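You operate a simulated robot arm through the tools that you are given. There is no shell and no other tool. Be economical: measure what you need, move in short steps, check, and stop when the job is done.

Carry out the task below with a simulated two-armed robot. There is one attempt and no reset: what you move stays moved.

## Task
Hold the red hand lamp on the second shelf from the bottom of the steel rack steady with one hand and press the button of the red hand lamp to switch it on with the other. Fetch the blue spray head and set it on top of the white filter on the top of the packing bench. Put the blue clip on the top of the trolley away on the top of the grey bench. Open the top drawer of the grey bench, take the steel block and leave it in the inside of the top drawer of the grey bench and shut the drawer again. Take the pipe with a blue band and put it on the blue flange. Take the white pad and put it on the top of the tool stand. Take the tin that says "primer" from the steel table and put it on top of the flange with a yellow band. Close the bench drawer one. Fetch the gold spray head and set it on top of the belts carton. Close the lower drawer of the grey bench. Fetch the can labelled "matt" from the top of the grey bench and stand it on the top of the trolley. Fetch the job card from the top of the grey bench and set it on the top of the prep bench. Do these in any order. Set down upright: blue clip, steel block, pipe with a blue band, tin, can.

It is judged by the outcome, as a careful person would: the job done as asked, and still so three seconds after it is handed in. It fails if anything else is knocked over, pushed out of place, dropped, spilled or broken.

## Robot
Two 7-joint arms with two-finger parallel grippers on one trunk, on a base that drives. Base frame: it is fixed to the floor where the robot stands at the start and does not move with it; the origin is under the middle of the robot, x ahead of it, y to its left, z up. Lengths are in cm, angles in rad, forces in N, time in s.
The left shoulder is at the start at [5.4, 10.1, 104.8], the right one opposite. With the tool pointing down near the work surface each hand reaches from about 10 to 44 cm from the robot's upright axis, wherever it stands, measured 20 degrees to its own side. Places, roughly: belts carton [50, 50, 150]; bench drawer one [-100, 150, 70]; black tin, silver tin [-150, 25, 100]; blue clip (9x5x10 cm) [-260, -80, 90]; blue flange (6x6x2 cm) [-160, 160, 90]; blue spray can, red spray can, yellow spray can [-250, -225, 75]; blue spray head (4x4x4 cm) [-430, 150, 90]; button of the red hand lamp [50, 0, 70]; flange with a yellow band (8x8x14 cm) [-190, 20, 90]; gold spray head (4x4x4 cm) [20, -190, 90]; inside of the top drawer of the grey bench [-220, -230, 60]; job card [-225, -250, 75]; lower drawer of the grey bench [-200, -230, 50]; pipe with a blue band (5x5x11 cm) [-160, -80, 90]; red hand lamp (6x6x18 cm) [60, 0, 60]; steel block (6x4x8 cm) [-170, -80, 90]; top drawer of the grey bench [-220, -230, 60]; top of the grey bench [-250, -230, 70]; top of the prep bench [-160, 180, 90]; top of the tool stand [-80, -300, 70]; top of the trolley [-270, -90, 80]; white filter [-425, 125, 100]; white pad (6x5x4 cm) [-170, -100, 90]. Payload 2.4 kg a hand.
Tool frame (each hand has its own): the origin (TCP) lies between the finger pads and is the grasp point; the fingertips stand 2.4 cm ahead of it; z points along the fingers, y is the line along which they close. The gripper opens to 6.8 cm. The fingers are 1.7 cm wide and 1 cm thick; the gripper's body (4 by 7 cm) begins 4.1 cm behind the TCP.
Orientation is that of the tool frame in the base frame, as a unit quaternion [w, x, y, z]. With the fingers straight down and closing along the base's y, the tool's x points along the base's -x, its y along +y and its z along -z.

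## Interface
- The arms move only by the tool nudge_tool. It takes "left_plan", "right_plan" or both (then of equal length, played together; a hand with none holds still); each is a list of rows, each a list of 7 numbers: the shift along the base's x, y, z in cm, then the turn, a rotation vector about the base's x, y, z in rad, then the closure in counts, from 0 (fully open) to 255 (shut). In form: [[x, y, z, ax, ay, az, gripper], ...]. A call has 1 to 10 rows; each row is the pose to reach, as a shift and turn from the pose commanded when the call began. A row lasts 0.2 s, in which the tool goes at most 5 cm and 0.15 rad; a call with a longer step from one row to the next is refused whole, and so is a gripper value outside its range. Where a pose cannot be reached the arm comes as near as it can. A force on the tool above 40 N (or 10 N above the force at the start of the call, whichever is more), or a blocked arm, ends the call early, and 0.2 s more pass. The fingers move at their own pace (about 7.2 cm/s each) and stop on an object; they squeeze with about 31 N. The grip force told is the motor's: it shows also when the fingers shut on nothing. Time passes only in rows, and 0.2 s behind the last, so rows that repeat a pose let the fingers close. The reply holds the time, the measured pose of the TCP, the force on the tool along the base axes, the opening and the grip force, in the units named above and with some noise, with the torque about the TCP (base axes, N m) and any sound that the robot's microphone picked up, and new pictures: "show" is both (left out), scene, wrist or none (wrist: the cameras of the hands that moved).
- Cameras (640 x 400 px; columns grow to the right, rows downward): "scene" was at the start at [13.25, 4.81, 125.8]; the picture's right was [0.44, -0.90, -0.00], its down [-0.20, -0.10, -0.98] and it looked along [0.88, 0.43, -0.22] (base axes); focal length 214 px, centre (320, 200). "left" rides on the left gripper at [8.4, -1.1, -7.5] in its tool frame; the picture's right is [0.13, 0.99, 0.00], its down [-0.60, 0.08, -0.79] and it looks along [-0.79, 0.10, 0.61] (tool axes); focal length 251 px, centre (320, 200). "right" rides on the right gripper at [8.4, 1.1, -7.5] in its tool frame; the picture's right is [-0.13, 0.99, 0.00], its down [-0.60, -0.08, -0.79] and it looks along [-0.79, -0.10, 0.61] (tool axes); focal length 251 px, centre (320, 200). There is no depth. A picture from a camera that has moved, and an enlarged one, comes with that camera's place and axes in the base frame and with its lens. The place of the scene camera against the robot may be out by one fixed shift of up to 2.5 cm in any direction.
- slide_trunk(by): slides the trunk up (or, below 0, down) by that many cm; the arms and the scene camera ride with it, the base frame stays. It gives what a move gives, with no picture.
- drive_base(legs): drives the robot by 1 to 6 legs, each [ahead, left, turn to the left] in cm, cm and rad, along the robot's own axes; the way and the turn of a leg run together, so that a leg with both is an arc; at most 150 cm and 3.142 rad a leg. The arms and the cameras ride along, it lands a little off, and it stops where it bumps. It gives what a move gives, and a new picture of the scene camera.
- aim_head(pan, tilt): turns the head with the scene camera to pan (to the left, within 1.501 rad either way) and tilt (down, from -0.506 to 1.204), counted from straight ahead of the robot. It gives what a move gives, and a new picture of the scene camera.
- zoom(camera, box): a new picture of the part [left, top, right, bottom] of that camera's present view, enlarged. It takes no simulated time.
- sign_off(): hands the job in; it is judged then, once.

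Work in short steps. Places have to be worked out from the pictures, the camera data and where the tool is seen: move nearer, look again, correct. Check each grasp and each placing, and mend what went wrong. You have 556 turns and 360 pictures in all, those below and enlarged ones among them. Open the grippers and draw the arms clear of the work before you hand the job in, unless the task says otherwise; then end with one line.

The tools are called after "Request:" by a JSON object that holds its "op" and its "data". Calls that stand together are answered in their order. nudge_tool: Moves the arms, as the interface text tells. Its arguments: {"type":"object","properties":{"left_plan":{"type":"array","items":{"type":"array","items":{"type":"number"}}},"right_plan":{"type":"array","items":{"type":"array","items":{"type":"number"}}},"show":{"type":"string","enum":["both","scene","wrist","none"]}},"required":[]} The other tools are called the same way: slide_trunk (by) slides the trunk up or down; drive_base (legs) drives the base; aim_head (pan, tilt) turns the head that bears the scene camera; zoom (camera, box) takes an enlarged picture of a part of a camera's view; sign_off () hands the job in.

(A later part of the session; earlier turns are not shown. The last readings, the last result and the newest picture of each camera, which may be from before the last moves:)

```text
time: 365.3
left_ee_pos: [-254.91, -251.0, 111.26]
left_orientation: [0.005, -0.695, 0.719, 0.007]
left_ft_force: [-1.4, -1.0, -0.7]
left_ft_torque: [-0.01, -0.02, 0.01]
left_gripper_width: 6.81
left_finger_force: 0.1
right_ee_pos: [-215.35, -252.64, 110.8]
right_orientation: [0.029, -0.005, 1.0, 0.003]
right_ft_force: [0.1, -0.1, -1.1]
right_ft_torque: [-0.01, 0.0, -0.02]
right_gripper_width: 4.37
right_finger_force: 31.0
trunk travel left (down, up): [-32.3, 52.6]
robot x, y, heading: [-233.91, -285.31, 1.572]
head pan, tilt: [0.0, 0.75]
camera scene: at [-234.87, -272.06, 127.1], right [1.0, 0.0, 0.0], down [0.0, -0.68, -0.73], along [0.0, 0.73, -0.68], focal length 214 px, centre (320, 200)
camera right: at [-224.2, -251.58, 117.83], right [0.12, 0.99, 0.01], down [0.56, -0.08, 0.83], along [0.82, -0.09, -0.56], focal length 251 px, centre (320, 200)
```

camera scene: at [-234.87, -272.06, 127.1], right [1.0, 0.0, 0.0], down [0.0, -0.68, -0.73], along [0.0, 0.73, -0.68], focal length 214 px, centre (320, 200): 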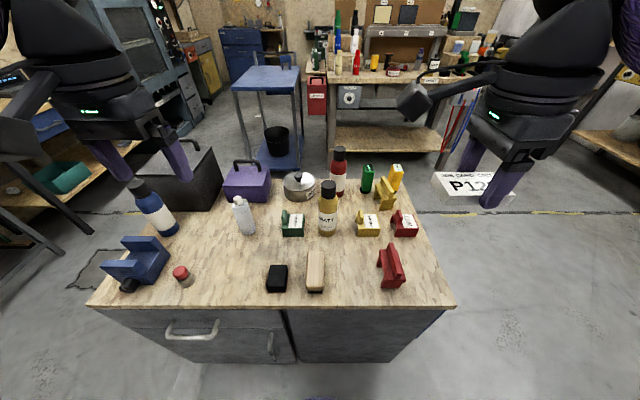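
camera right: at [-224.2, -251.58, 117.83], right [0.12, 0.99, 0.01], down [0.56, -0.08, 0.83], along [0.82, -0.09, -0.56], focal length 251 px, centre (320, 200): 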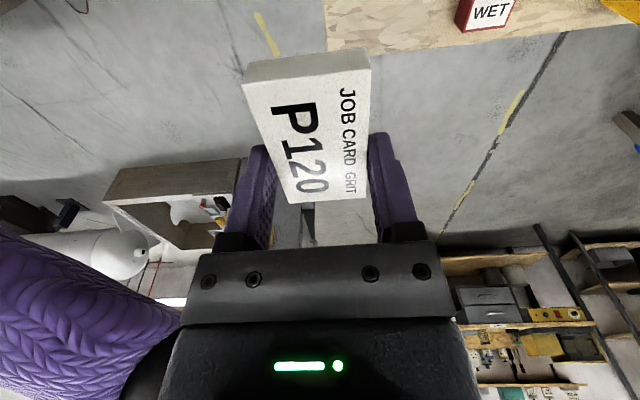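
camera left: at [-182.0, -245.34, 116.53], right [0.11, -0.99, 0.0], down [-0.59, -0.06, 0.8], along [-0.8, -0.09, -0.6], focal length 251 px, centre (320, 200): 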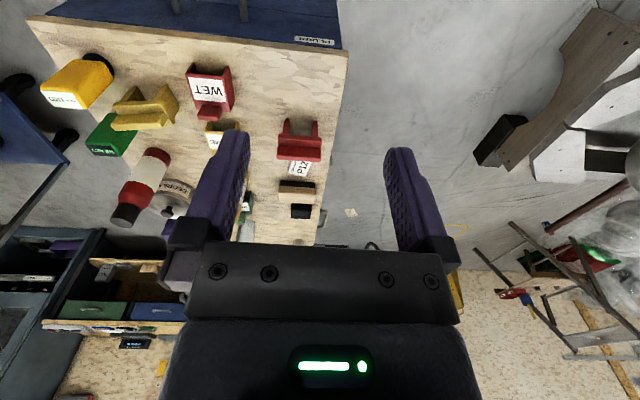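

Card held. Now the MATT can with the left hand: move the right hand aside, drive 4 cm closer, and bring the left hand in pitched forward near the cap.

Request:
{"op": "nudge_tool", "data": {"right_plan": [[3, -1, 1, 0, 0, 0, 255], [6, -2, 2, 0, 0, 0, 255], [9, -3, 3, 0, 0, 0, 255]], "show": "none"}}

Request:
{"op": "drive_base", "data": {"legs": [[4, 0, 0]]}}

Request:
{"op": "nudge_tool", "data": {"left_plan": [[2.5, 1, 0, 0.08, 0, 0, 0], [5, 2, 0, 0.16, 0, 0, 0], [7.5, 3, 0, 0.24, 0, 0, 0], [10, 4.5, -1, 0.32, 0, 0, 0], [12.5, 6, -2, 0.4, 0, 0, 0], [15, 7.5, -4, 0.48, 0, 0, 0], [17.5, 9, -6, 0.56, 0, 0, 0], [19.5, 10, -8, 0.62, 0, 0, 0], [21.5, 11, -10, 0.67, 0, 0, 0], [21.5, 11, -10, 0.67, 0, 0, 0]], "show": "both"}}

```text
time: 366.1
left_ee_pos: [-254.88, -250.91, 111.21]
left_orientation: [0.005, -0.695, 0.719, 0.006]
left_ft_force: [-0.5, -0.1, 0.2]
left_ft_torque: [0.04, 0.02, -0.01]
left_gripper_width: 6.8
left_finger_force: 0.0
right_ee_pos: [-206.27, -255.65, 114.2]
right_orientation: [0.027, -0.006, 1.0, 0.003]
right_ft_force: [-0.2, 0.8, -0.3]
right_ft_torque: [0.0, -0.02, -0.01]
right_gripper_width: 4.38
right_finger_force: 31.6
trunk travel left (down, up): [-32.3, 52.6]
robot x, y, heading: [-233.71, -285.55, 1.572]
head pan, tilt: [0.0, 0.75]
```

```text
time: 367.0
left_ee_pos: [-254.86, -246.91, 111.21]
left_orientation: [0.005, -0.696, 0.718, 0.007]
left_ft_force: [0.9, -0.5, 0.4]
left_ft_torque: [0.0, -0.03, 0.03]
left_gripper_width: 6.8
left_finger_force: 0.0
right_ee_pos: [-206.56, -251.57, 114.09]
right_orientation: [0.028, -0.005, 1.0, 0.001]
right_ft_force: [-0.1, -0.5, 0.1]
right_ft_torque: [-0.02, -0.01, 0.01]
right_gripper_width: 4.39
right_finger_force: 31.4
trunk travel left (down, up): [-32.3, 52.6]
robot x, y, heading: [-234.14, -281.33, 1.571]
head pan, tilt: [0.0, 0.75]
camera scene: at [-234.86, -267.97, 127.09], right [1.0, 0.0, 0.0], down [0.0, -0.68, -0.73], along [0.0, 0.73, -0.68], focal length 214 px, centre (320, 200)
```

scene: 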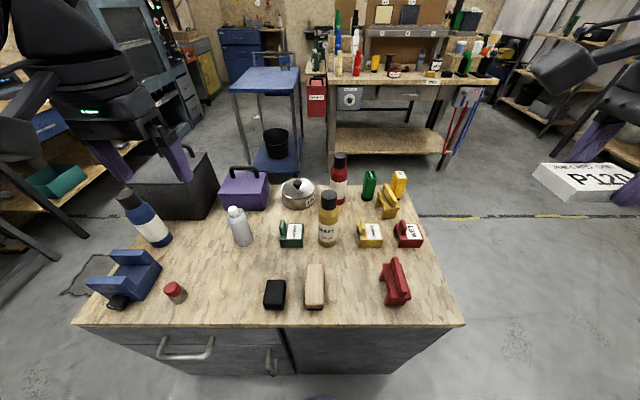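

```text
time: 369.2
left_ee_pos: [-233.32, -236.0, 101.13]
left_orientation: [0.233, -0.655, 0.677, 0.242]
left_ft_force: [0.1, -0.1, -0.4]
left_ft_torque: [-0.01, -0.01, -0.03]
left_gripper_width: 6.82
left_finger_force: 0.1
right_ee_pos: [-206.42, -251.62, 113.98]
right_orientation: [0.029, -0.005, 1.0, 0.002]
right_ft_force: [1.0, -0.2, 0.5]
right_ft_torque: [0.0, -0.03, 0.01]
right_gripper_width: 4.37
right_finger_force: 31.2
trunk travel left (down, up): [-32.3, 52.6]
robot x, y, heading: [-233.79, -281.13, 1.571]
head pan, tilt: [0.0, 0.75]
camera scene: at [-234.84, -268.02, 127.1], right [1.0, 0.0, 0.0], down [0.0, -0.68, -0.73], along [0.0, 0.73, -0.68], focal length 214 px, centre (320, 200)
camera left: at [-232.27, -247.3, 101.69], right [-1.0, -0.08, -0.06], down [-0.06, -0.03, 1.0], along [-0.08, 1.0, 0.03], focal length 251 px, centre (320, 200)
```

scene: 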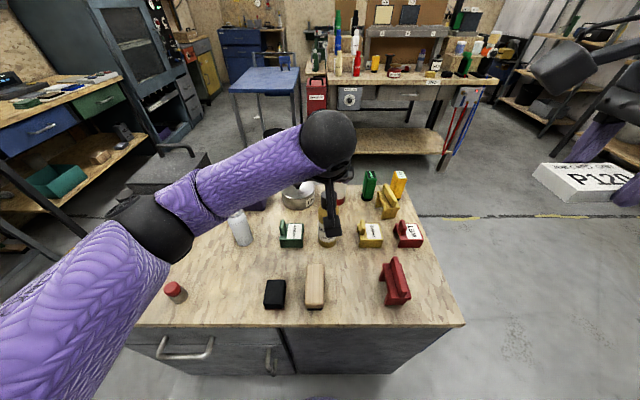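
left: 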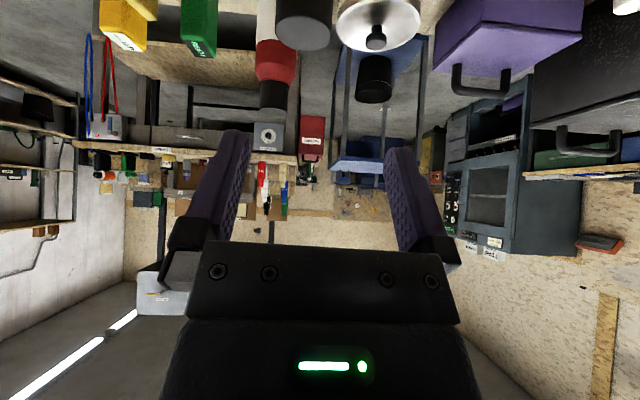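

MATT cap ≈ (-231.9, -229.7), top z≈91. Go to a 6 cm stand-off and check.

Request:
{"op": "nudge_tool", "data": {"left_plan": [[0.7, 0.7, -2.5, 0, 0, 0, 0], [1.4, 1.4, -5, 0, 0, 0, 0], [1.4, 2, -6.9, 0, 0, 0, 0], [1.4, 2, -6.9, 0, 0, 0, 0]], "show": "both"}}

```text
time: 370.2
left_ee_pos: [-231.8, -234.15, 94.29]
left_orientation: [0.234, -0.654, 0.677, 0.242]
left_ft_force: [-0.6, -0.3, -0.7]
left_ft_torque: [-0.01, 0.0, 0.0]
left_gripper_width: 6.8
left_finger_force: 0.0
right_ee_pos: [-206.42, -251.56, 114.11]
right_orientation: [0.028, -0.004, 1.0, 0.001]
right_ft_force: [-0.2, -0.2, -0.9]
right_ft_torque: [-0.02, 0.0, -0.01]
right_gripper_width: 4.4
right_finger_force: 30.7
trunk travel left (down, up): [-32.3, 52.6]
robot x, y, heading: [-233.78, -281.47, 1.574]
head pan, tilt: [0.0, 0.75]
camera scene: at [-234.85, -268.03, 127.1], right [1.0, 0.0, 0.0], down [0.0, -0.68, -0.73], along [0.0, 0.73, -0.68], focal length 214 px, centre (320, 200)
camera left: at [-230.99, -245.43, 94.83], right [-1.0, -0.08, -0.06], down [-0.06, -0.03, 1.0], along [-0.08, 1.0, 0.03], focal length 251 px, centre (320, 200)
```

scene: 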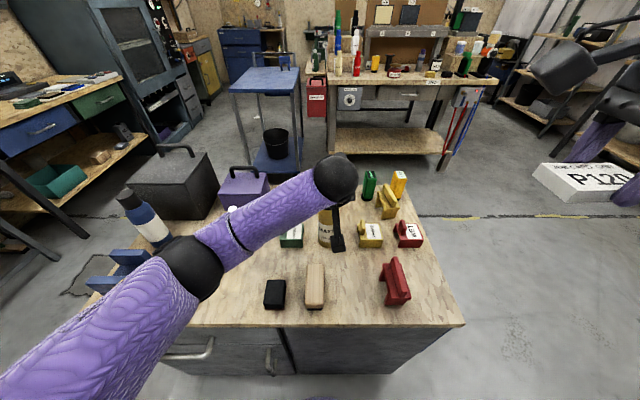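
left: 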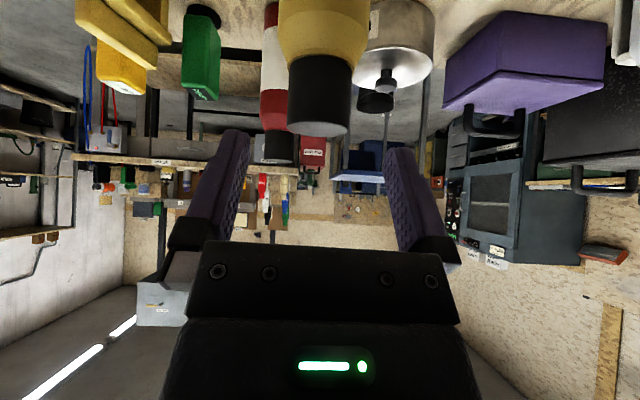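

Well centred (cap 4.1 cm wide, z 86.6–90.6). Advance and close on the cap.

Request:
{"op": "nudge_tool", "data": {"left_plan": [[-0.1, 1.3, -1.6, 0, 0, 0, 0], [-0.1, 2.6, -3.2, 0, 0, 0, 0], [-0.1, 3.9, -4.9, 0, 0, 0, 0], [-0.1, 3.9, -4.9, 0, 0, 0, 100], [-0.1, 3.9, -4.9, 0, 0, 0, 200], [-0.1, 3.9, -4.9, 0, 0, 0, 255], [-0.1, 3.9, -4.9, 0, 0, 0, 255]], "show": "wrist"}}

```text
time: 371.8
left_ee_pos: [-232.11, -229.87, 89.6]
left_orientation: [0.233, -0.654, 0.677, 0.242]
left_ft_force: [1.9, 0.9, 5.6]
left_ft_torque: [0.04, -0.19, 0.0]
left_gripper_width: 3.71
left_finger_force: 30.5
right_ee_pos: [-206.33, -251.56, 114.14]
right_orientation: [0.028, -0.004, 1.0, 0.002]
right_ft_force: [-0.3, 0.7, 0.3]
right_ft_torque: [0.01, 0.02, -0.02]
right_gripper_width: 4.39
right_finger_force: 31.4
trunk travel left (down, up): [-32.3, 52.6]
robot x, y, heading: [-234.22, -281.62, 1.575]
head pan, tilt: [0.0, 0.75]
heard: snap
camera left: at [-231.23, -241.15, 90.12], right [-1.0, -0.07, -0.06], down [-0.06, -0.03, 1.0], along [-0.08, 1.0, 0.03], focal length 251 px, centre (320, 200)
```

left: 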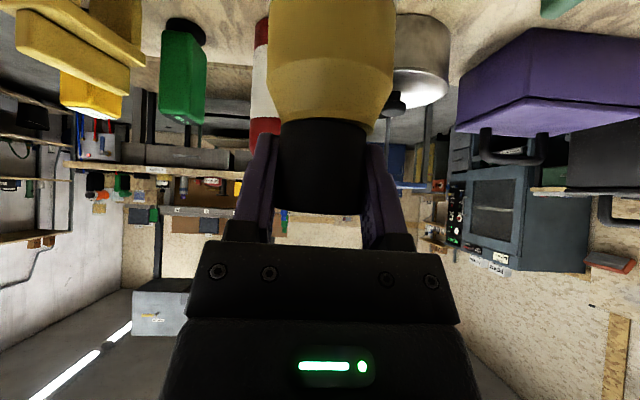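

A "snap" was heard. Inspect the cap and can closely before moving.

Request:
{"op": "zoom", "data": {"camera": "left", "box": [220, 0, 420, 250]}}

Request:
{"op": "zoom", "data": {"camera": "scene", "box": [270, 150, 390, 270]}}

```text
1.60 times, centred on (320, 125) of left
camera zoom: at [-231.23, -241.15, 90.12], right [-1.0, -0.07, -0.06], down [-0.06, -0.03, 1.0], along [-0.08, 1.0, 0.03], focal length 402 px, centre (320, 320)
```

zoom: 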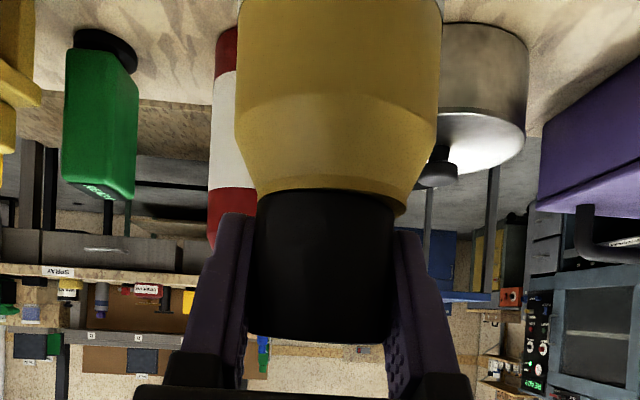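

```text
3.33 times, centred on (330, 210) of scene
camera zoom: at [-234.82, -268.07, 127.11], right [1.0, 0.0, 0.0], down [0.0, -0.68, -0.73], along [0.0, 0.73, -0.68], focal length 715 px, centre (287, 167)
```

zoom: 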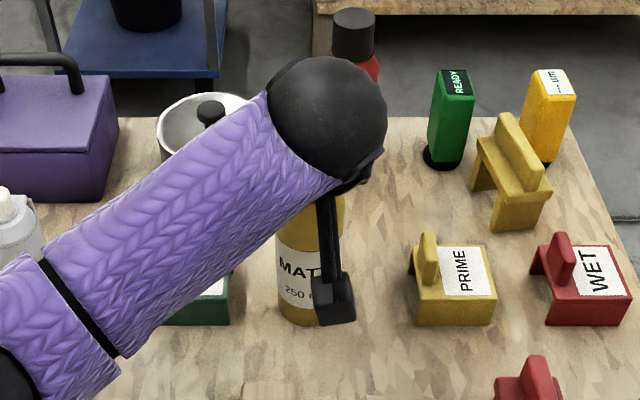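

All looks intact. Test: lift 0.6 cm and see whether the whole can follows.

Request:
{"op": "nudge_tool", "data": {"left_plan": [[0, 0, 0.3, 0, 0, 0, 255], [0, 0, 0.6, 0, 0, 0, 255], [0, 0, 0.6, 0, 0, 0, 255]], "show": "wrist"}}

Request:
{"op": "zoom", "data": {"camera": "left", "box": [220, 0, 420, 250]}}

```text
time: 372.6
left_ee_pos: [-232.25, -229.88, 90.12]
left_orientation: [0.232, -0.655, 0.677, 0.242]
left_ft_force: [0.3, 0.4, -0.5]
left_ft_torque: [0.0, 0.04, 0.02]
left_gripper_width: 3.71
left_finger_force: 30.7
right_ee_pos: [-206.37, -251.56, 114.12]
right_orientation: [0.028, -0.005, 1.0, 0.002]
right_ft_force: [-0.3, 0.0, 0.0]
right_ft_torque: [-0.01, -0.02, 0.01]
right_gripper_width: 4.36
right_finger_force: 30.7
trunk travel left (down, up): [-32.3, 52.6]
robot x, y, heading: [-233.63, -281.28, 1.57]
head pan, tilt: [0.0, 0.75]
camera left: at [-231.28, -241.29, 90.63], right [-1.0, -0.08, -0.06], down [-0.06, -0.03, 1.0], along [-0.08, 1.0, 0.03], focal length 251 px, centre (320, 200)
```

left: 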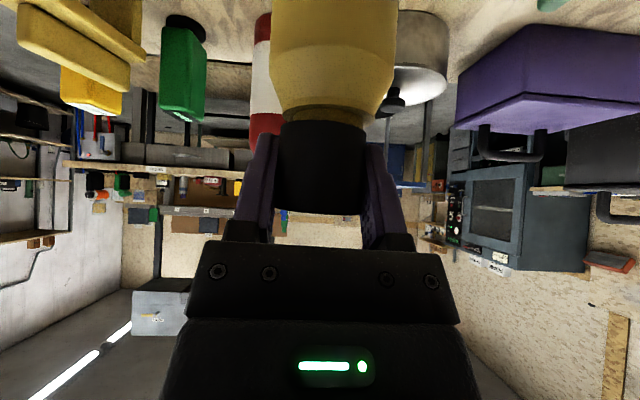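

```text
1.60 times, centred on (320, 125) of left
camera zoom: at [-231.28, -241.29, 90.63], right [-1.0, -0.08, -0.06], down [-0.06, -0.03, 1.0], along [-0.08, 1.0, 0.03], focal length 402 px, centre (320, 320)
```

zoom: 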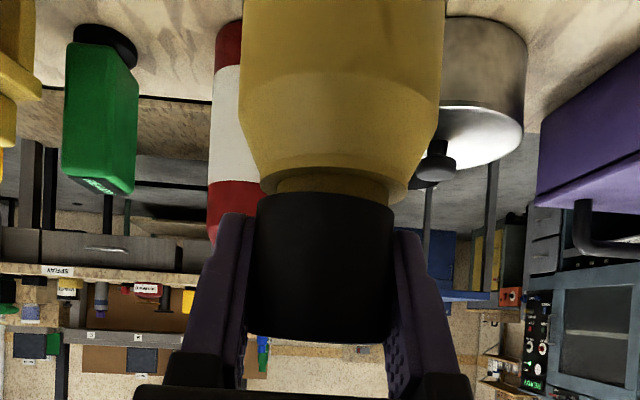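

The cap is lifting off the can. Put it back down and press it gently to re-seat.

Request:
{"op": "nudge_tool", "data": {"left_plan": [[0, 0, -0.3, 0, 0, 0, 255], [0, 0, -0.6, 0, 0, 0, 255], [0, 0, -0.8, 0, 0, 0, 255], [0, 0, -1.0, 0, 0, 0, 255], [0, 0, -1.0, 0, 0, 0, 255]], "show": "wrist"}}

```text
time: 373.6
left_ee_pos: [-232.0, -229.98, 89.5]
left_orientation: [0.238, -0.653, 0.675, 0.247]
left_ft_force: [-1.4, -1.4, 18.3]
left_ft_torque: [0.31, 0.21, 0.06]
left_gripper_width: 3.69
left_finger_force: 31.1
right_ee_pos: [-206.49, -251.74, 114.16]
right_orientation: [0.029, -0.004, 1.0, 0.003]
right_ft_force: [0.0, 0.5, -0.4]
right_ft_torque: [0.01, 0.01, 0.02]
right_gripper_width: 4.37
right_finger_force: 30.6
trunk travel left (down, up): [-32.3, 52.6]
robot x, y, heading: [-234.04, -281.29, 1.568]
head pan, tilt: [0.0, 0.75]
stopped in row 4 (left hand): the force on the tool passed its limit at 43 N (the readings are from after the stop); the commanded pose is now the measured one
camera left: at [-231.17, -241.25, 89.94], right [-1.0, -0.07, -0.06], down [-0.06, -0.05, 1.0], along [-0.08, 1.0, 0.04], focal length 251 px, centre (320, 200)
```

left: 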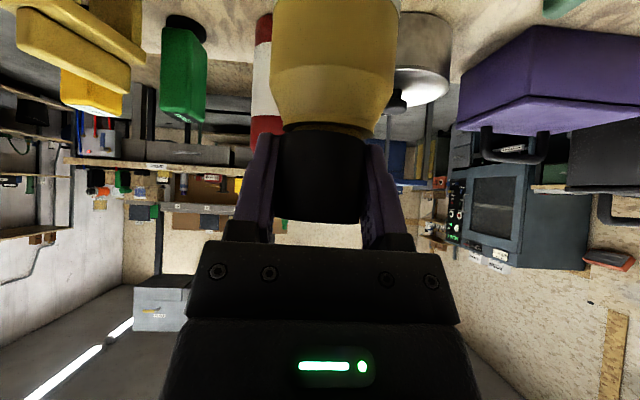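

Pressed with 43 N. Release the cap, back off and look.

Request:
{"op": "nudge_tool", "data": {"left_plan": [[0, 0, 0, 0, 0, 0, 180], [0, 0, 0, 0, 0, 0, 80], [0, 0, 0, 0, 0, 0, 0], [0, -1.3, 1.6, 0, 0, 0, 0], [0, -3.9, 4.8, 0, 0, 0, 0], [0, -5.2, 6.4, 0, 0, 0, 0]], "show": "wrist"}}

Request:
{"op": "zoom", "data": {"camera": "left", "box": [250, 0, 390, 150]}}

```text
time: 374.9
left_ee_pos: [-232.07, -235.08, 95.67]
left_orientation: [0.234, -0.655, 0.676, 0.244]
left_ft_force: [-0.6, 0.3, -0.2]
left_ft_torque: [-0.03, 0.01, 0.0]
left_gripper_width: 6.82
left_finger_force: 0.0
right_ee_pos: [-206.43, -251.58, 114.23]
right_orientation: [0.027, -0.005, 1.0, 0.002]
right_ft_force: [-0.3, -0.2, -0.4]
right_ft_torque: [-0.03, 0.01, 0.02]
right_gripper_width: 4.38
right_finger_force: 31.0
trunk travel left (down, up): [-32.3, 52.6]
robot x, y, heading: [-234.28, -281.54, 1.576]
head pan, tilt: [0.0, 0.75]
camera left: at [-231.17, -246.48, 96.17], right [-1.0, -0.07, -0.06], down [-0.06, -0.04, 1.0], along [-0.08, 1.0, 0.03], focal length 251 px, centre (320, 200)
```

left: 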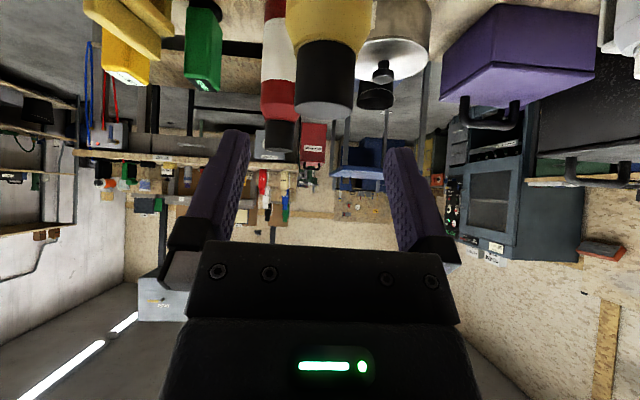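

```text
2.67 times, centred on (320, 75) of left
camera zoom: at [-231.17, -246.48, 96.17], right [-1.0, -0.07, -0.06], down [-0.06, -0.04, 1.0], along [-0.08, 1.0, 0.03], focal length 670 px, centre (320, 533)
```

zoom: 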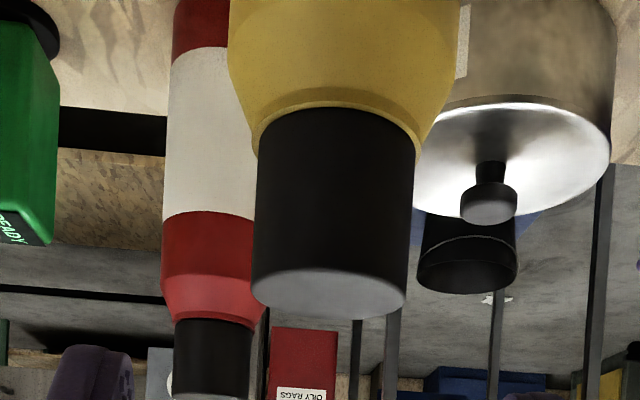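

The cap is back in place. I'll grip the can body (≈5.7 cm) instead: re-pitch the left hand flatter and lower it to a stand-off.

Request:
{"op": "nudge_tool", "data": {"left_plan": [[0, -2, -1, 0.08, 0, 0, 0], [0, -4, -3, 0.16, 0, 0, 0], [0, -4, -6, 0.24, 0, 0, 0], [0, -4, -9, 0.32, 0, 0, 0], [0.1, -3.5, -12, 0.4, 0, 0, 0], [0.1, -3.5, -12, 0.4, 0, 0, 0]], "show": "both"}}

```text
time: 376.4
left_ee_pos: [-232.05, -238.94, 83.74]
left_orientation: [0.361, -0.594, 0.614, 0.374]
left_ft_force: [0.4, 0.1, 0.0]
left_ft_torque: [-0.03, -0.01, 0.01]
left_gripper_width: 6.81
left_finger_force: 0.1
right_ee_pos: [-206.42, -251.68, 114.12]
right_orientation: [0.027, -0.005, 1.0, 0.002]
right_ft_force: [0.6, 0.0, -0.1]
right_ft_torque: [0.0, 0.03, 0.02]
right_gripper_width: 4.36
right_finger_force: 31.3
trunk travel left (down, up): [-32.3, 52.6]
robot x, y, heading: [-234.03, -281.57, 1.574]
head pan, tilt: [0.0, 0.75]
camera scene: at [-234.86, -268.03, 127.1], right [1.0, 0.0, 0.0], down [0.0, -0.68, -0.73], along [0.0, 0.73, -0.68], focal length 214 px, centre (320, 200)
camera left: at [-231.08, -249.53, 79.7], right [-1.0, -0.04, -0.08], down [-0.06, -0.43, 0.9], along [-0.08, 0.9, 0.42], focal length 251 px, centre (320, 200)
```

scene: 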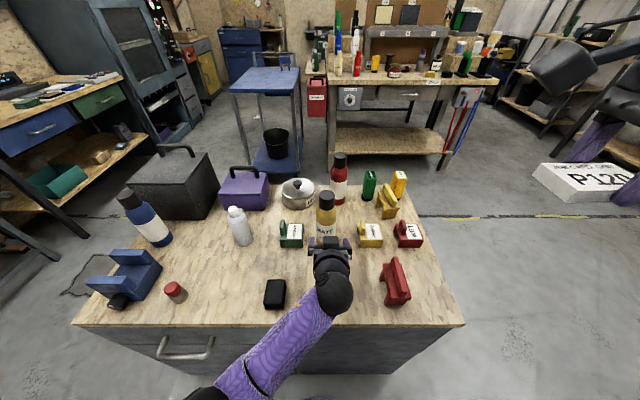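
left: 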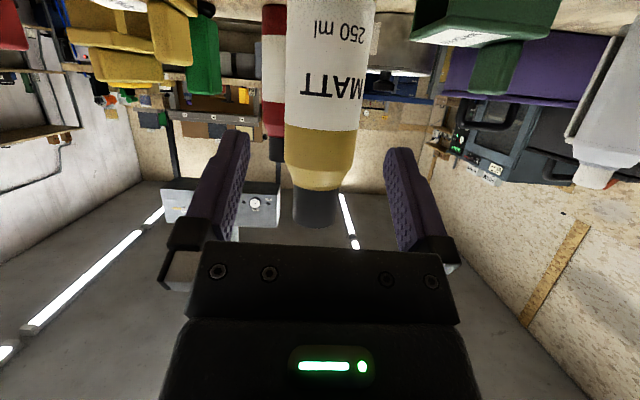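

To keep the camera clear of the wooden block, yaw the hand slightly and use a higher grip (z≈83). Set the stand-off accordingly.

Request:
{"op": "nudge_tool", "data": {"left_plan": [[0.7, 0.2, 1.7, 0, 0, 0.12, 0], [2.1, 1.5, 3.4, 0, 0, 0.25, 0], [2.1, 1.5, 3.4, 0, 0, 0.25, 0]], "show": "wrist"}}

```text
time: 377.1
left_ee_pos: [-232.01, -236.92, 86.51]
left_orientation: [-0.294, 0.66, -0.536, -0.437]
left_ft_force: [-0.2, 0.2, -0.4]
left_ft_torque: [0.01, 0.0, 0.02]
left_gripper_width: 6.81
left_finger_force: 0.0
right_ee_pos: [-206.39, -251.6, 114.06]
right_orientation: [0.028, -0.006, 1.0, 0.003]
right_ft_force: [-0.3, 1.0, -0.6]
right_ft_torque: [0.0, 0.0, 0.01]
right_gripper_width: 4.37
right_finger_force: 31.0
trunk travel left (down, up): [-32.3, 52.6]
robot x, y, heading: [-234.39, -281.33, 1.57]
head pan, tilt: [0.0, 0.75]
camera left: at [-228.53, -246.87, 82.22], right [-0.95, -0.31, -0.04], down [0.1, -0.43, 0.9], along [-0.29, 0.85, 0.44], focal length 251 px, centre (320, 200)
```

left: 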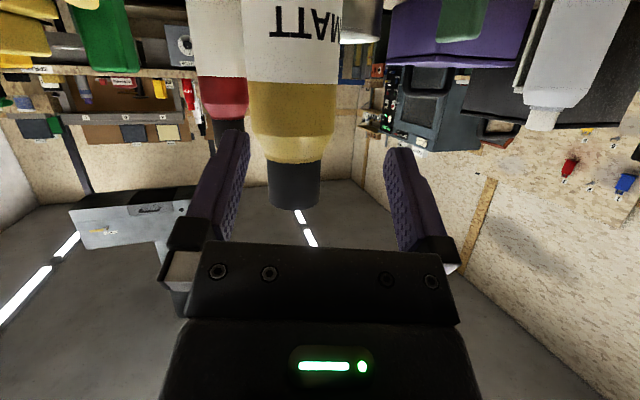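

The sideways part didn't take effect; repeat it.

Request:
{"op": "nudge_tool", "data": {"left_plan": [[1.2, -0.1, 0, 0, 0, 0, 0], [2.4, -0.2, 0, 0, 0, 0, 0], [2.4, -0.2, 0, 0, 0, 0, 0]], "show": "wrist"}}

```text
time: 378.1
left_ee_pos: [-232.18, -236.39, 85.12]
left_orientation: [-0.272, 0.653, -0.536, -0.461]
left_ft_force: [0.5, -0.5, -0.2]
left_ft_torque: [-0.01, -0.02, 0.01]
left_gripper_width: 6.81
left_finger_force: 0.1
right_ee_pos: [-206.39, -251.56, 114.02]
right_orientation: [0.028, -0.005, 1.0, 0.002]
right_ft_force: [0.0, 0.2, 0.1]
right_ft_torque: [0.0, 0.03, 0.01]
right_gripper_width: 4.38
right_finger_force: 30.9
trunk travel left (down, up): [-32.3, 52.6]
robot x, y, heading: [-233.92, -281.31, 1.571]
head pan, tilt: [0.0, 0.75]
stopped in row 3 (left hand): the arm was blocked; the commanded pose is now the measured one
camera left: at [-228.71, -246.29, 80.73], right [-0.94, -0.33, 0.02], down [0.17, -0.43, 0.89], along [-0.29, 0.84, 0.46], focal length 251 px, centre (320, 200)
```

left: 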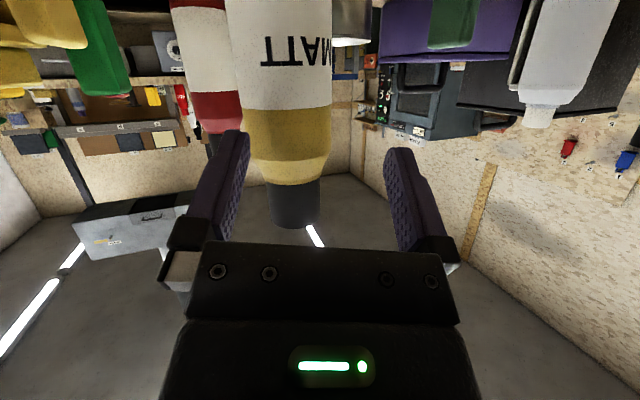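

The left arm is at its limit so far across. Retreat the hand, shift the robot right by 11 cm, then approach straight.

Request:
{"op": "nudge_tool", "data": {"left_plan": [[-1, -2, 2, 0, 0, -0.08, 0], [-2, -4, 4, 0, 0, -0.16, 0], [-4, -6, 7, 0, 0, -0.25, 0], [-6, -7, 10, 0, 0, -0.28, 0]], "show": "none"}}

Request:
{"op": "drive_base", "data": {"legs": [[0, -11, 0]]}}

Request:
{"op": "nudge_tool", "data": {"left_plan": [[0, 0, 0, 0, 0, 0, 0]], "show": "wrist"}}

```text
time: 379.1
left_ee_pos: [-237.44, -240.99, 98.42]
left_orientation: [0.364, -0.547, 0.591, 0.467]
left_ft_force: [0.1, -0.6, -0.4]
left_ft_torque: [0.03, -0.01, -0.01]
left_gripper_width: 6.8
left_finger_force: 0.1
right_ee_pos: [-206.38, -251.42, 114.14]
right_orientation: [0.028, -0.004, 1.0, 0.001]
right_ft_force: [0.0, -0.3, -1.1]
right_ft_torque: [-0.02, -0.02, 0.01]
right_gripper_width: 4.39
right_finger_force: 30.6
trunk travel left (down, up): [-32.3, 52.6]
robot x, y, heading: [-233.93, -281.76, 1.573]
head pan, tilt: [0.0, 0.75]
stopped in row 4 (left hand): the arm was blocked; the commanded pose is now the measured one
```

```text
time: 380.3
left_ee_pos: [-226.53, -240.9, 98.44]
left_orientation: [0.364, -0.548, 0.59, 0.468]
left_ft_force: [-0.5, -0.1, -0.2]
left_ft_torque: [0.0, 0.0, 0.0]
left_gripper_width: 6.83
left_finger_force: 0.2
right_ee_pos: [-195.49, -251.48, 114.05]
right_orientation: [0.027, -0.007, 1.0, 0.002]
right_ft_force: [0.3, -0.3, -1.1]
right_ft_torque: [0.0, 0.01, -0.03]
right_gripper_width: 4.37
right_finger_force: 31.3
trunk travel left (down, up): [-32.3, 52.6]
robot x, y, heading: [-222.9, -281.27, 1.573]
head pan, tilt: [0.0, 0.75]
camera scene: at [-223.85, -268.0, 127.1], right [1.0, 0.0, 0.0], down [0.0, -0.68, -0.73], along [0.0, 0.73, -0.68], focal length 214 px, centre (320, 200)
```

scene: 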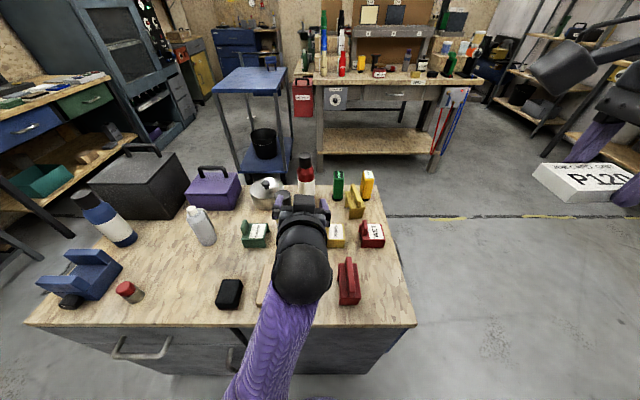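

```text
time: 380.7
left_ee_pos: [-226.54, -240.99, 98.36]
left_orientation: [0.364, -0.548, 0.59, 0.468]
left_ft_force: [0.0, 0.1, 0.3]
left_ft_torque: [-0.02, -0.05, 0.04]
left_gripper_width: 6.79
left_finger_force: 0.2
right_ee_pos: [-195.4, -251.52, 114.13]
right_orientation: [0.028, -0.005, 1.0, 0.002]
right_ft_force: [-0.1, -0.4, 0.3]
right_ft_torque: [0.04, -0.03, 0.01]
right_gripper_width: 4.39
right_finger_force: 31.1
trunk travel left (down, up): [-32.3, 52.6]
robot x, y, heading: [-223.35, -281.35, 1.57]
head pan, tilt: [0.0, 0.75]
camera left: at [-225.88, -250.71, 92.65], right [-1.0, -0.08, 0.03], down [0.07, -0.57, 0.82], along [-0.05, 0.82, 0.58], focal length 251 px, centre (320, 200)
```

left: 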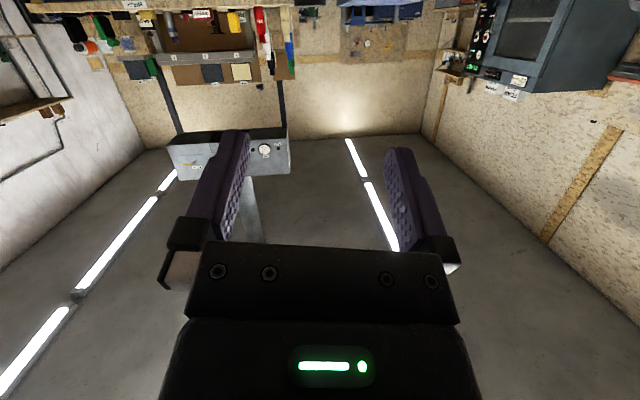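

Bring the left hand out to its own side and restore its pitch.

Request:
{"op": "nudge_tool", "data": {"left_plan": [[-3, -0.5, 1, -0.04, -0.03, -0.01, 0], [-6, -1, 2, -0.08, -0.06, -0.02, 0], [-9, -1, 3, -0.13, -0.1, -0.03, 0], [-10, -1, 3, -0.17, -0.125, -0.038, 0], [-10, -1, 3, -0.17, -0.125, -0.038, 0]], "show": "both"}}

```text
time: 381.9
left_ee_pos: [-236.59, -242.0, 101.41]
left_orientation: [0.362, -0.593, 0.614, 0.374]
left_ft_force: [-1.1, 0.5, 0.7]
left_ft_torque: [0.02, 0.01, 0.02]
left_gripper_width: 6.76
left_finger_force: 0.1
right_ee_pos: [-195.5, -251.42, 114.17]
right_orientation: [0.028, -0.007, 1.0, 0.002]
right_ft_force: [-0.1, 0.7, -0.7]
right_ft_torque: [0.01, 0.01, -0.02]
right_gripper_width: 4.38
right_finger_force: 30.8
trunk travel left (down, up): [-32.3, 52.6]
robot x, y, heading: [-222.99, -281.53, 1.571]
head pan, tilt: [0.0, 0.75]
camera scene: at [-223.89, -268.0, 127.1], right [1.0, 0.0, 0.0], down [0.0, -0.68, -0.73], along [0.0, 0.73, -0.68], focal length 214 px, centre (320, 200)
camera left: at [-235.7, -252.6, 97.49], right [-1.0, -0.04, -0.08], down [-0.06, -0.42, 0.9], along [-0.08, 0.9, 0.42], focal length 251 px, centre (320, 200)
```

scene: 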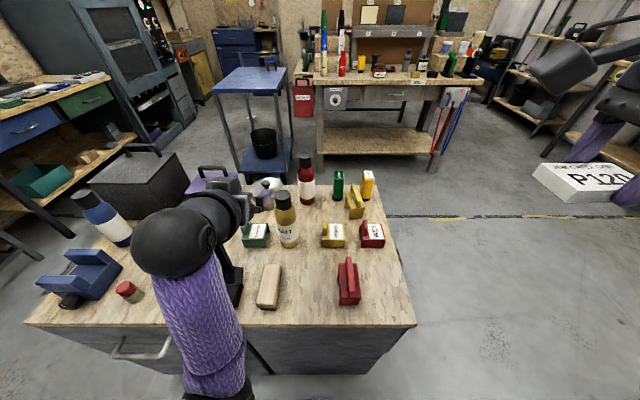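
left: 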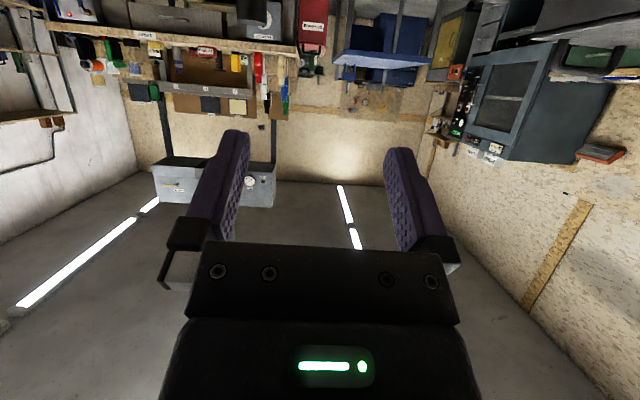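

Good. Now approach to a yawed stand-off in front of the can body.

Request:
{"op": "nudge_tool", "data": {"left_plan": [[1.5, 1, -3, 0, 0, 0.05, 0], [3, 2, -6, 0, 0, 0.1, 0], [4.5, 3, -9, 0, 0, 0.15, 0], [6, 4, -12, 0, 0, 0.2, 0], [6.7, 4.9, -14.6, 0, 0, 0.25, 0], [6.7, 4.9, -14.6, 0, 0, 0.25, 0]], "show": "wrist"}}

```text
time: 383.2
left_ee_pos: [-234.43, -234.46, 90.78]
left_orientation: [-0.3, 0.617, -0.524, -0.504]
left_ft_force: [0.3, -0.4, -0.5]
left_ft_torque: [0.0, 0.02, -0.01]
left_gripper_width: 6.78
left_finger_force: 0.1
right_ee_pos: [-195.51, -251.59, 114.12]
right_orientation: [0.028, -0.006, 1.0, 0.003]
right_ft_force: [0.1, -0.4, -0.1]
right_ft_torque: [0.02, 0.01, -0.02]
right_gripper_width: 4.38
right_finger_force: 31.2
trunk travel left (down, up): [-32.3, 52.6]
robot x, y, heading: [-223.03, -281.38, 1.577]
head pan, tilt: [0.0, 0.75]
stopped in row 6 (left hand): the arm was blocked; the commanded pose is now the measured one
camera left: at [-231.55, -243.91, 85.15], right [-0.95, -0.31, 0.03], down [0.2, -0.53, 0.83], along [-0.24, 0.79, 0.56], focal length 251 px, centre (320, 200)
```

left: 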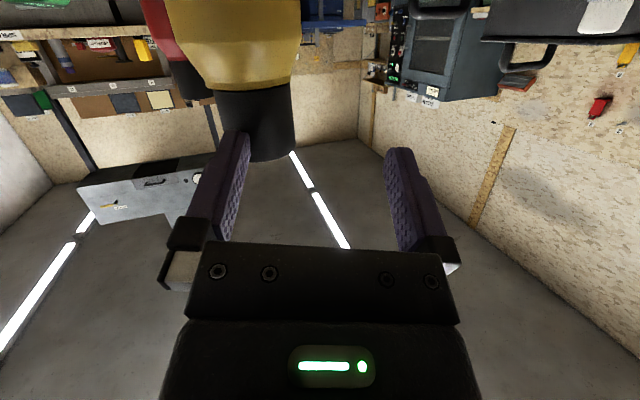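

Yawing that way hits a joint limit. Back off from the can and restore the straight pose.

Request:
{"op": "nudge_tool", "data": {"left_plan": [[0, -3, 0.5, 0, 0, 0, 0], [0, -5.5, 0, -0.03, -0.03, -0.07, 0], [0.8, -5.5, -1.5, -0.07, -0.07, -0.14, 0], [1.6, -5.5, -3, -0.1, -0.11, -0.21, 0], [2.4, -4, -4, -0.137, -0.148, -0.278, 0], [2.4, -4, -4, -0.137, -0.148, -0.278, 0]], "show": "wrist"}}

```text
time: 383.8
left_ee_pos: [-234.87, -236.07, 99.02]
left_orientation: [-0.37, 0.574, -0.493, -0.54]
left_ft_force: [0.0, 0.0, 0.1]
left_ft_torque: [0.03, 0.03, 0.0]
left_gripper_width: 6.78
left_finger_force: 0.1
right_ee_pos: [-195.45, -251.54, 114.1]
right_orientation: [0.028, -0.005, 1.0, 0.001]
right_ft_force: [-0.6, -0.4, 0.0]
right_ft_torque: [-0.01, 0.01, 0.01]
right_gripper_width: 4.4
right_finger_force: 31.7
trunk travel left (down, up): [-32.3, 52.6]
robot x, y, heading: [-223.28, -281.56, 1.574]
head pan, tilt: [0.0, 0.75]
stopped in row 2 (left hand): the arm was blocked; the commanded pose is now the measured one
camera left: at [-232.47, -244.41, 91.72], right [-0.97, -0.26, -0.02], down [0.17, -0.68, 0.72], along [-0.2, 0.69, 0.7], focal length 251 px, centre (320, 200)
```

left: 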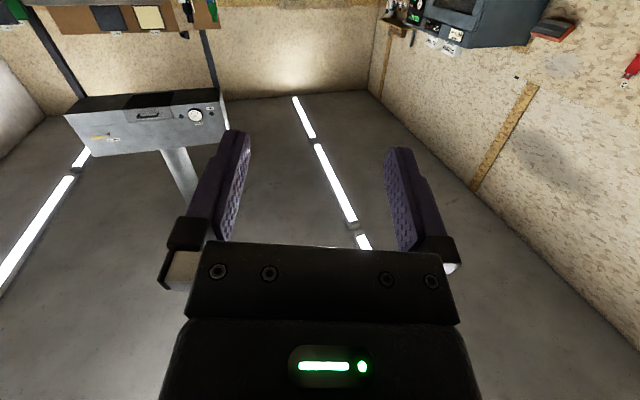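

The arm wandered into an awkward configuration. Return it to its nominal tool-down pose at the side.

Request:
{"op": "nudge_tool", "data": {"left_plan": [[-1, -2, 1.5, -0.14, -0.026, -0.012, 0], [-2, -4, 3, -0.28, -0.052, -0.025, 0], [-3, -6, 4, -0.42, -0.079, -0.037, 0], [-4.5, -8, 5, -0.56, -0.105, -0.05, 0], [-6, -10, 6, -0.7, -0.131, -0.062, 0], [-7, -11, 7, -0.84, -0.157, -0.075, 0], [-8, -12, 8, -0.98, -0.183, -0.087, 0], [-9, -13, 9, -1.12, -0.21, -0.1, 0], [-10, -14, 9, -1.26, -0.236, -0.112, 0], [-11, -15, 9, -1.4, -0.262, -0.125, 0]], "show": "scene"}}

```text
time: 386.0
left_ee_pos: [-251.06, -246.42, 107.99]
left_orientation: [0.002, -0.707, 0.707, 0.0]
left_ft_force: [-0.5, 0.4, -0.9]
left_ft_torque: [-0.03, 0.03, 0.0]
left_gripper_width: 6.8
left_finger_force: 0.0
left hand out of reach, approached as far as the arm can: row 4, 5, 6, 7, 8, 9, 10
right_ee_pos: [-195.45, -251.48, 114.07]
right_orientation: [0.028, -0.006, 1.0, 0.002]
right_ft_force: [0.9, -0.3, -0.8]
right_ft_torque: [0.02, -0.01, -0.02]
right_gripper_width: 4.36
right_finger_force: 30.8
trunk travel left (down, up): [-32.3, 52.6]
robot x, y, heading: [-223.26, -281.29, 1.576]
head pan, tilt: [0.0, 0.75]
camera scene: at [-223.91, -268.02, 127.1], right [1.0, 0.0, 0.0], down [0.0, -0.68, -0.73], along [0.0, 0.73, -0.68], focal length 214 px, centre (320, 200)
```

scene: 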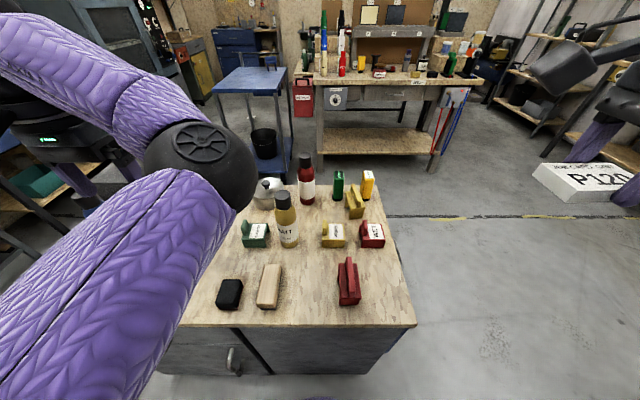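

The left elbow flipped inward. Back away from the bench to a free area before untangling it.

Request:
{"op": "drive_base", "data": {"legs": [[-18, 0, 0]]}}

Request:
{"op": "nudge_tool", "data": {"left_plan": [[-3, -1, 0, 0.14, 0, 0, 0], [-5, 1, 0, 0.28, 0, 0, 0], [-6, 3, 0, 0.42, 0, 0, 0], [-6, 6, 0, 0.56, 0, 0, 0], [-6, 9, 0, 0.7, 0, 0, 0], [-6, 12, 0, 0.84, 0, 0, 0], [-6, 15, 0, 0.98, 0, 0, 0], [-6, 18, 0, 1.12, 0, 0, 0], [-6, 21, 0, 1.26, 0, 0, 0], [-6, 24, 0, 1.4, 0, 0, 0]], "show": "scene"}}

```text
time: 387.5
left_ee_pos: [-251.06, -264.49, 107.98]
left_orientation: [-0.001, 0.71, -0.705, 0.0]
left_ft_force: [0.1, -0.4, 0.0]
left_ft_torque: [-0.01, 0.01, -0.02]
left_gripper_width: 6.8
left_finger_force: 0.0
right_ee_pos: [-195.5, -269.34, 114.15]
right_orientation: [0.027, -0.007, 1.0, 0.002]
right_ft_force: [0.5, -0.8, -0.6]
right_ft_torque: [0.02, -0.02, 0.01]
right_gripper_width: 4.37
right_finger_force: 31.4
trunk travel left (down, up): [-32.3, 52.6]
robot x, y, heading: [-223.08, -299.5, 1.578]
head pan, tilt: [0.0, 0.75]
camera scene: at [-223.85, -285.94, 127.1], right [1.0, 0.01, 0.0], down [0.01, -0.68, -0.73], along [-0.01, 0.73, -0.68], focal length 214 px, centre (320, 200)
```

scene: 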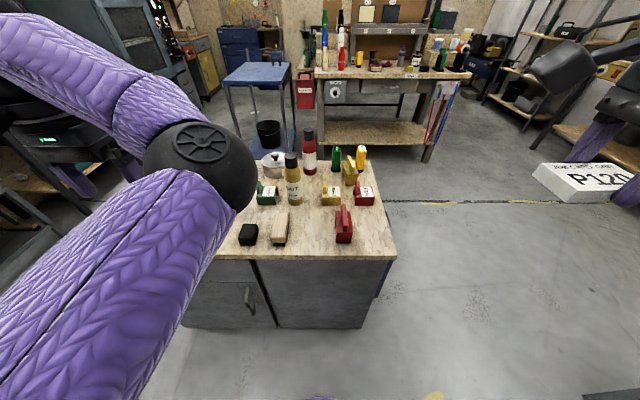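

```text
time: 389.7
left_ee_pos: [-256.94, -240.4, 107.93]
left_orientation: [-0.459, 0.541, -0.539, -0.454]
left_ft_force: [-0.2, 0.3, 0.6]
left_ft_torque: [-0.01, 0.03, -0.01]
left_gripper_width: 6.81
left_finger_force: 0.1
right_ee_pos: [-195.51, -269.31, 113.97]
right_orientation: [0.028, -0.008, 1.0, 0.003]
right_ft_force: [0.0, 0.2, -0.9]
right_ft_torque: [0.0, -0.02, 0.01]
right_gripper_width: 4.39
right_finger_force: 30.9
trunk travel left (down, up): [-32.3, 52.6]
robot x, y, heading: [-222.91, -299.31, 1.579]
head pan, tilt: [0.0, 0.75]
camera scene: at [-223.87, -285.88, 127.1], right [1.0, 0.01, 0.0], down [0.01, -0.68, -0.73], along [-0.01, 0.73, -0.68], focal length 214 px, centre (320, 200)
```

scene: 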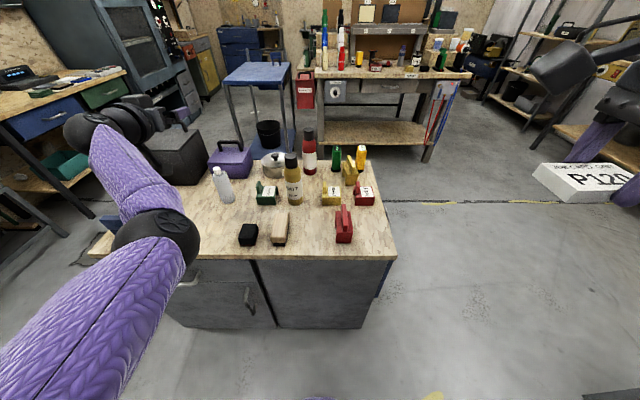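

Swing the hand inward while yawing it right, to coax the elbow outward again.

Request:
{"op": "nudge_tool", "data": {"left_plan": [[2.5, 0, 0, 0, 0, -0.1, 0], [5, 0, 0, 0, 0, -0.2, 0], [7.5, 0, 0, 0, 0, -0.3, 0], [10, 0, 0, 0, 0, -0.4, 0], [12.5, 0, 0, 0, 0, -0.5, 0], [15, -1, 0, 0, 0, -0.6, 0], [17.5, -2, 0, 0, 0, -0.7, 0], [20, -3, 0, 0, 0, -0.8, 0], [22, -4, 0, 0, 0, -0.9, 0], [24, -5, 0, 0, 0, -1.0, 0]], "show": "scene"}}

```text
time: 391.9
left_ee_pos: [-233.13, -245.42, 107.96]
left_orientation: [0.62, -0.216, 0.733, 0.179]
left_ft_force: [0.8, -0.2, -0.5]
left_ft_torque: [0.02, -0.02, 0.02]
left_gripper_width: 6.8
left_finger_force: 0.0
right_ee_pos: [-195.44, -269.28, 114.2]
right_orientation: [0.028, -0.008, 1.0, 0.003]
right_ft_force: [0.0, 0.4, -1.3]
right_ft_torque: [0.02, 0.01, 0.03]
right_gripper_width: 4.37
right_finger_force: 31.5
trunk travel left (down, up): [-32.3, 52.6]
robot x, y, heading: [-222.96, -299.39, 1.576]
head pan, tilt: [0.0, 0.75]
camera scene: at [-223.85, -285.89, 127.1], right [1.0, 0.01, 0.0], down [0.01, -0.68, -0.73], along [-0.01, 0.73, -0.68], focal length 214 px, centre (320, 200)
```

scene: 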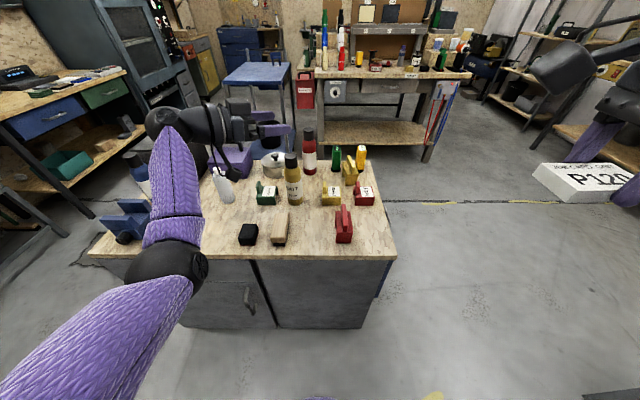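

Elbow is moving outward. Pull the hand back toward the chest to let it swing out.

Request:
{"op": "nudge_tool", "data": {"left_plan": [[1, -2.5, 0, 0, 0, 0, 0], [2, -5, 0, 0, 0, 0, 0], [3, -7.5, 0, 0, 0, 0, 0], [3, -10, 0, 0, 0, 0, 0], [3, -12, 0, 0, 0, 0, 0], [3, -14, 0, 0, 0, 0, 0]], "show": "scene"}}

```text
time: 393.3
left_ee_pos: [-230.15, -259.51, 108.25]
left_orientation: [0.619, -0.218, 0.733, 0.179]
left_ft_force: [0.4, -0.3, -0.4]
left_ft_torque: [0.01, -0.02, 0.02]
left_gripper_width: 6.79
left_finger_force: 0.1
right_ee_pos: [-195.51, -269.27, 114.17]
right_orientation: [0.028, -0.008, 1.0, 0.002]
right_ft_force: [-0.6, 0.2, -0.4]
right_ft_torque: [0.01, -0.04, 0.03]
right_gripper_width: 4.35
right_finger_force: 31.2
trunk travel left (down, up): [-32.3, 52.6]
robot x, y, heading: [-223.29, -298.98, 1.577]
head pan, tilt: [0.0, 0.75]
camera scene: at [-223.85, -285.9, 127.1], right [1.0, 0.01, 0.0], down [0.01, -0.68, -0.73], along [-0.01, 0.73, -0.68], focal length 214 px, centre (320, 200)
```

scene: 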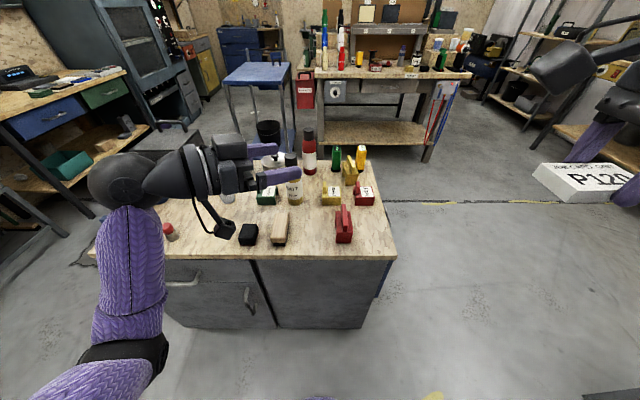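

Elbow restored. Set the hand to a pitch 0.7, yaw -0.4 pose (away from the bench), then drive back in.

Request:
{"op": "nudge_tool", "data": {"left_plan": [[-1, 0, 0, -0.068, 0.059, 0.097, 0], [-2, 0, 0, -0.136, 0.117, 0.194, 0], [-3, 0, 0, -0.204, 0.176, 0.292, 0], [-4, 0, 0, -0.271, 0.235, 0.389, 0], [-5, 0, 0, -0.339, 0.293, 0.486, 0], [-6, 0, 0, -0.407, 0.352, 0.583, 0], [-6, 0, 0, -0.407, 0.352, 0.583, 0]], "show": "scene"}}

```text
time: 394.9
left_ee_pos: [-236.09, -259.56, 108.18]
left_orientation: [0.35, -0.502, 0.755, 0.234]
left_ft_force: [-0.1, 0.0, 0.1]
left_ft_torque: [0.03, 0.02, 0.0]
left_gripper_width: 6.8
left_finger_force: 0.0
right_ee_pos: [-195.53, -269.23, 114.14]
right_orientation: [0.027, -0.008, 1.0, 0.002]
right_ft_force: [0.0, 0.1, -1.2]
right_ft_torque: [-0.02, -0.02, -0.01]
right_gripper_width: 4.4
right_finger_force: 30.9
trunk travel left (down, up): [-32.3, 52.6]
robot x, y, heading: [-223.27, -299.18, 1.58]
head pan, tilt: [0.0, 0.75]
camera scene: at [-223.86, -285.89, 127.1], right [1.0, 0.01, 0.0], down [0.01, -0.68, -0.73], along [-0.01, 0.73, -0.68], focal length 214 px, centre (320, 200)
```

scene: 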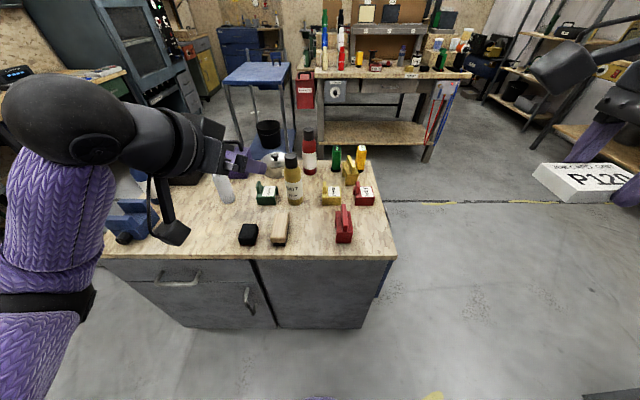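

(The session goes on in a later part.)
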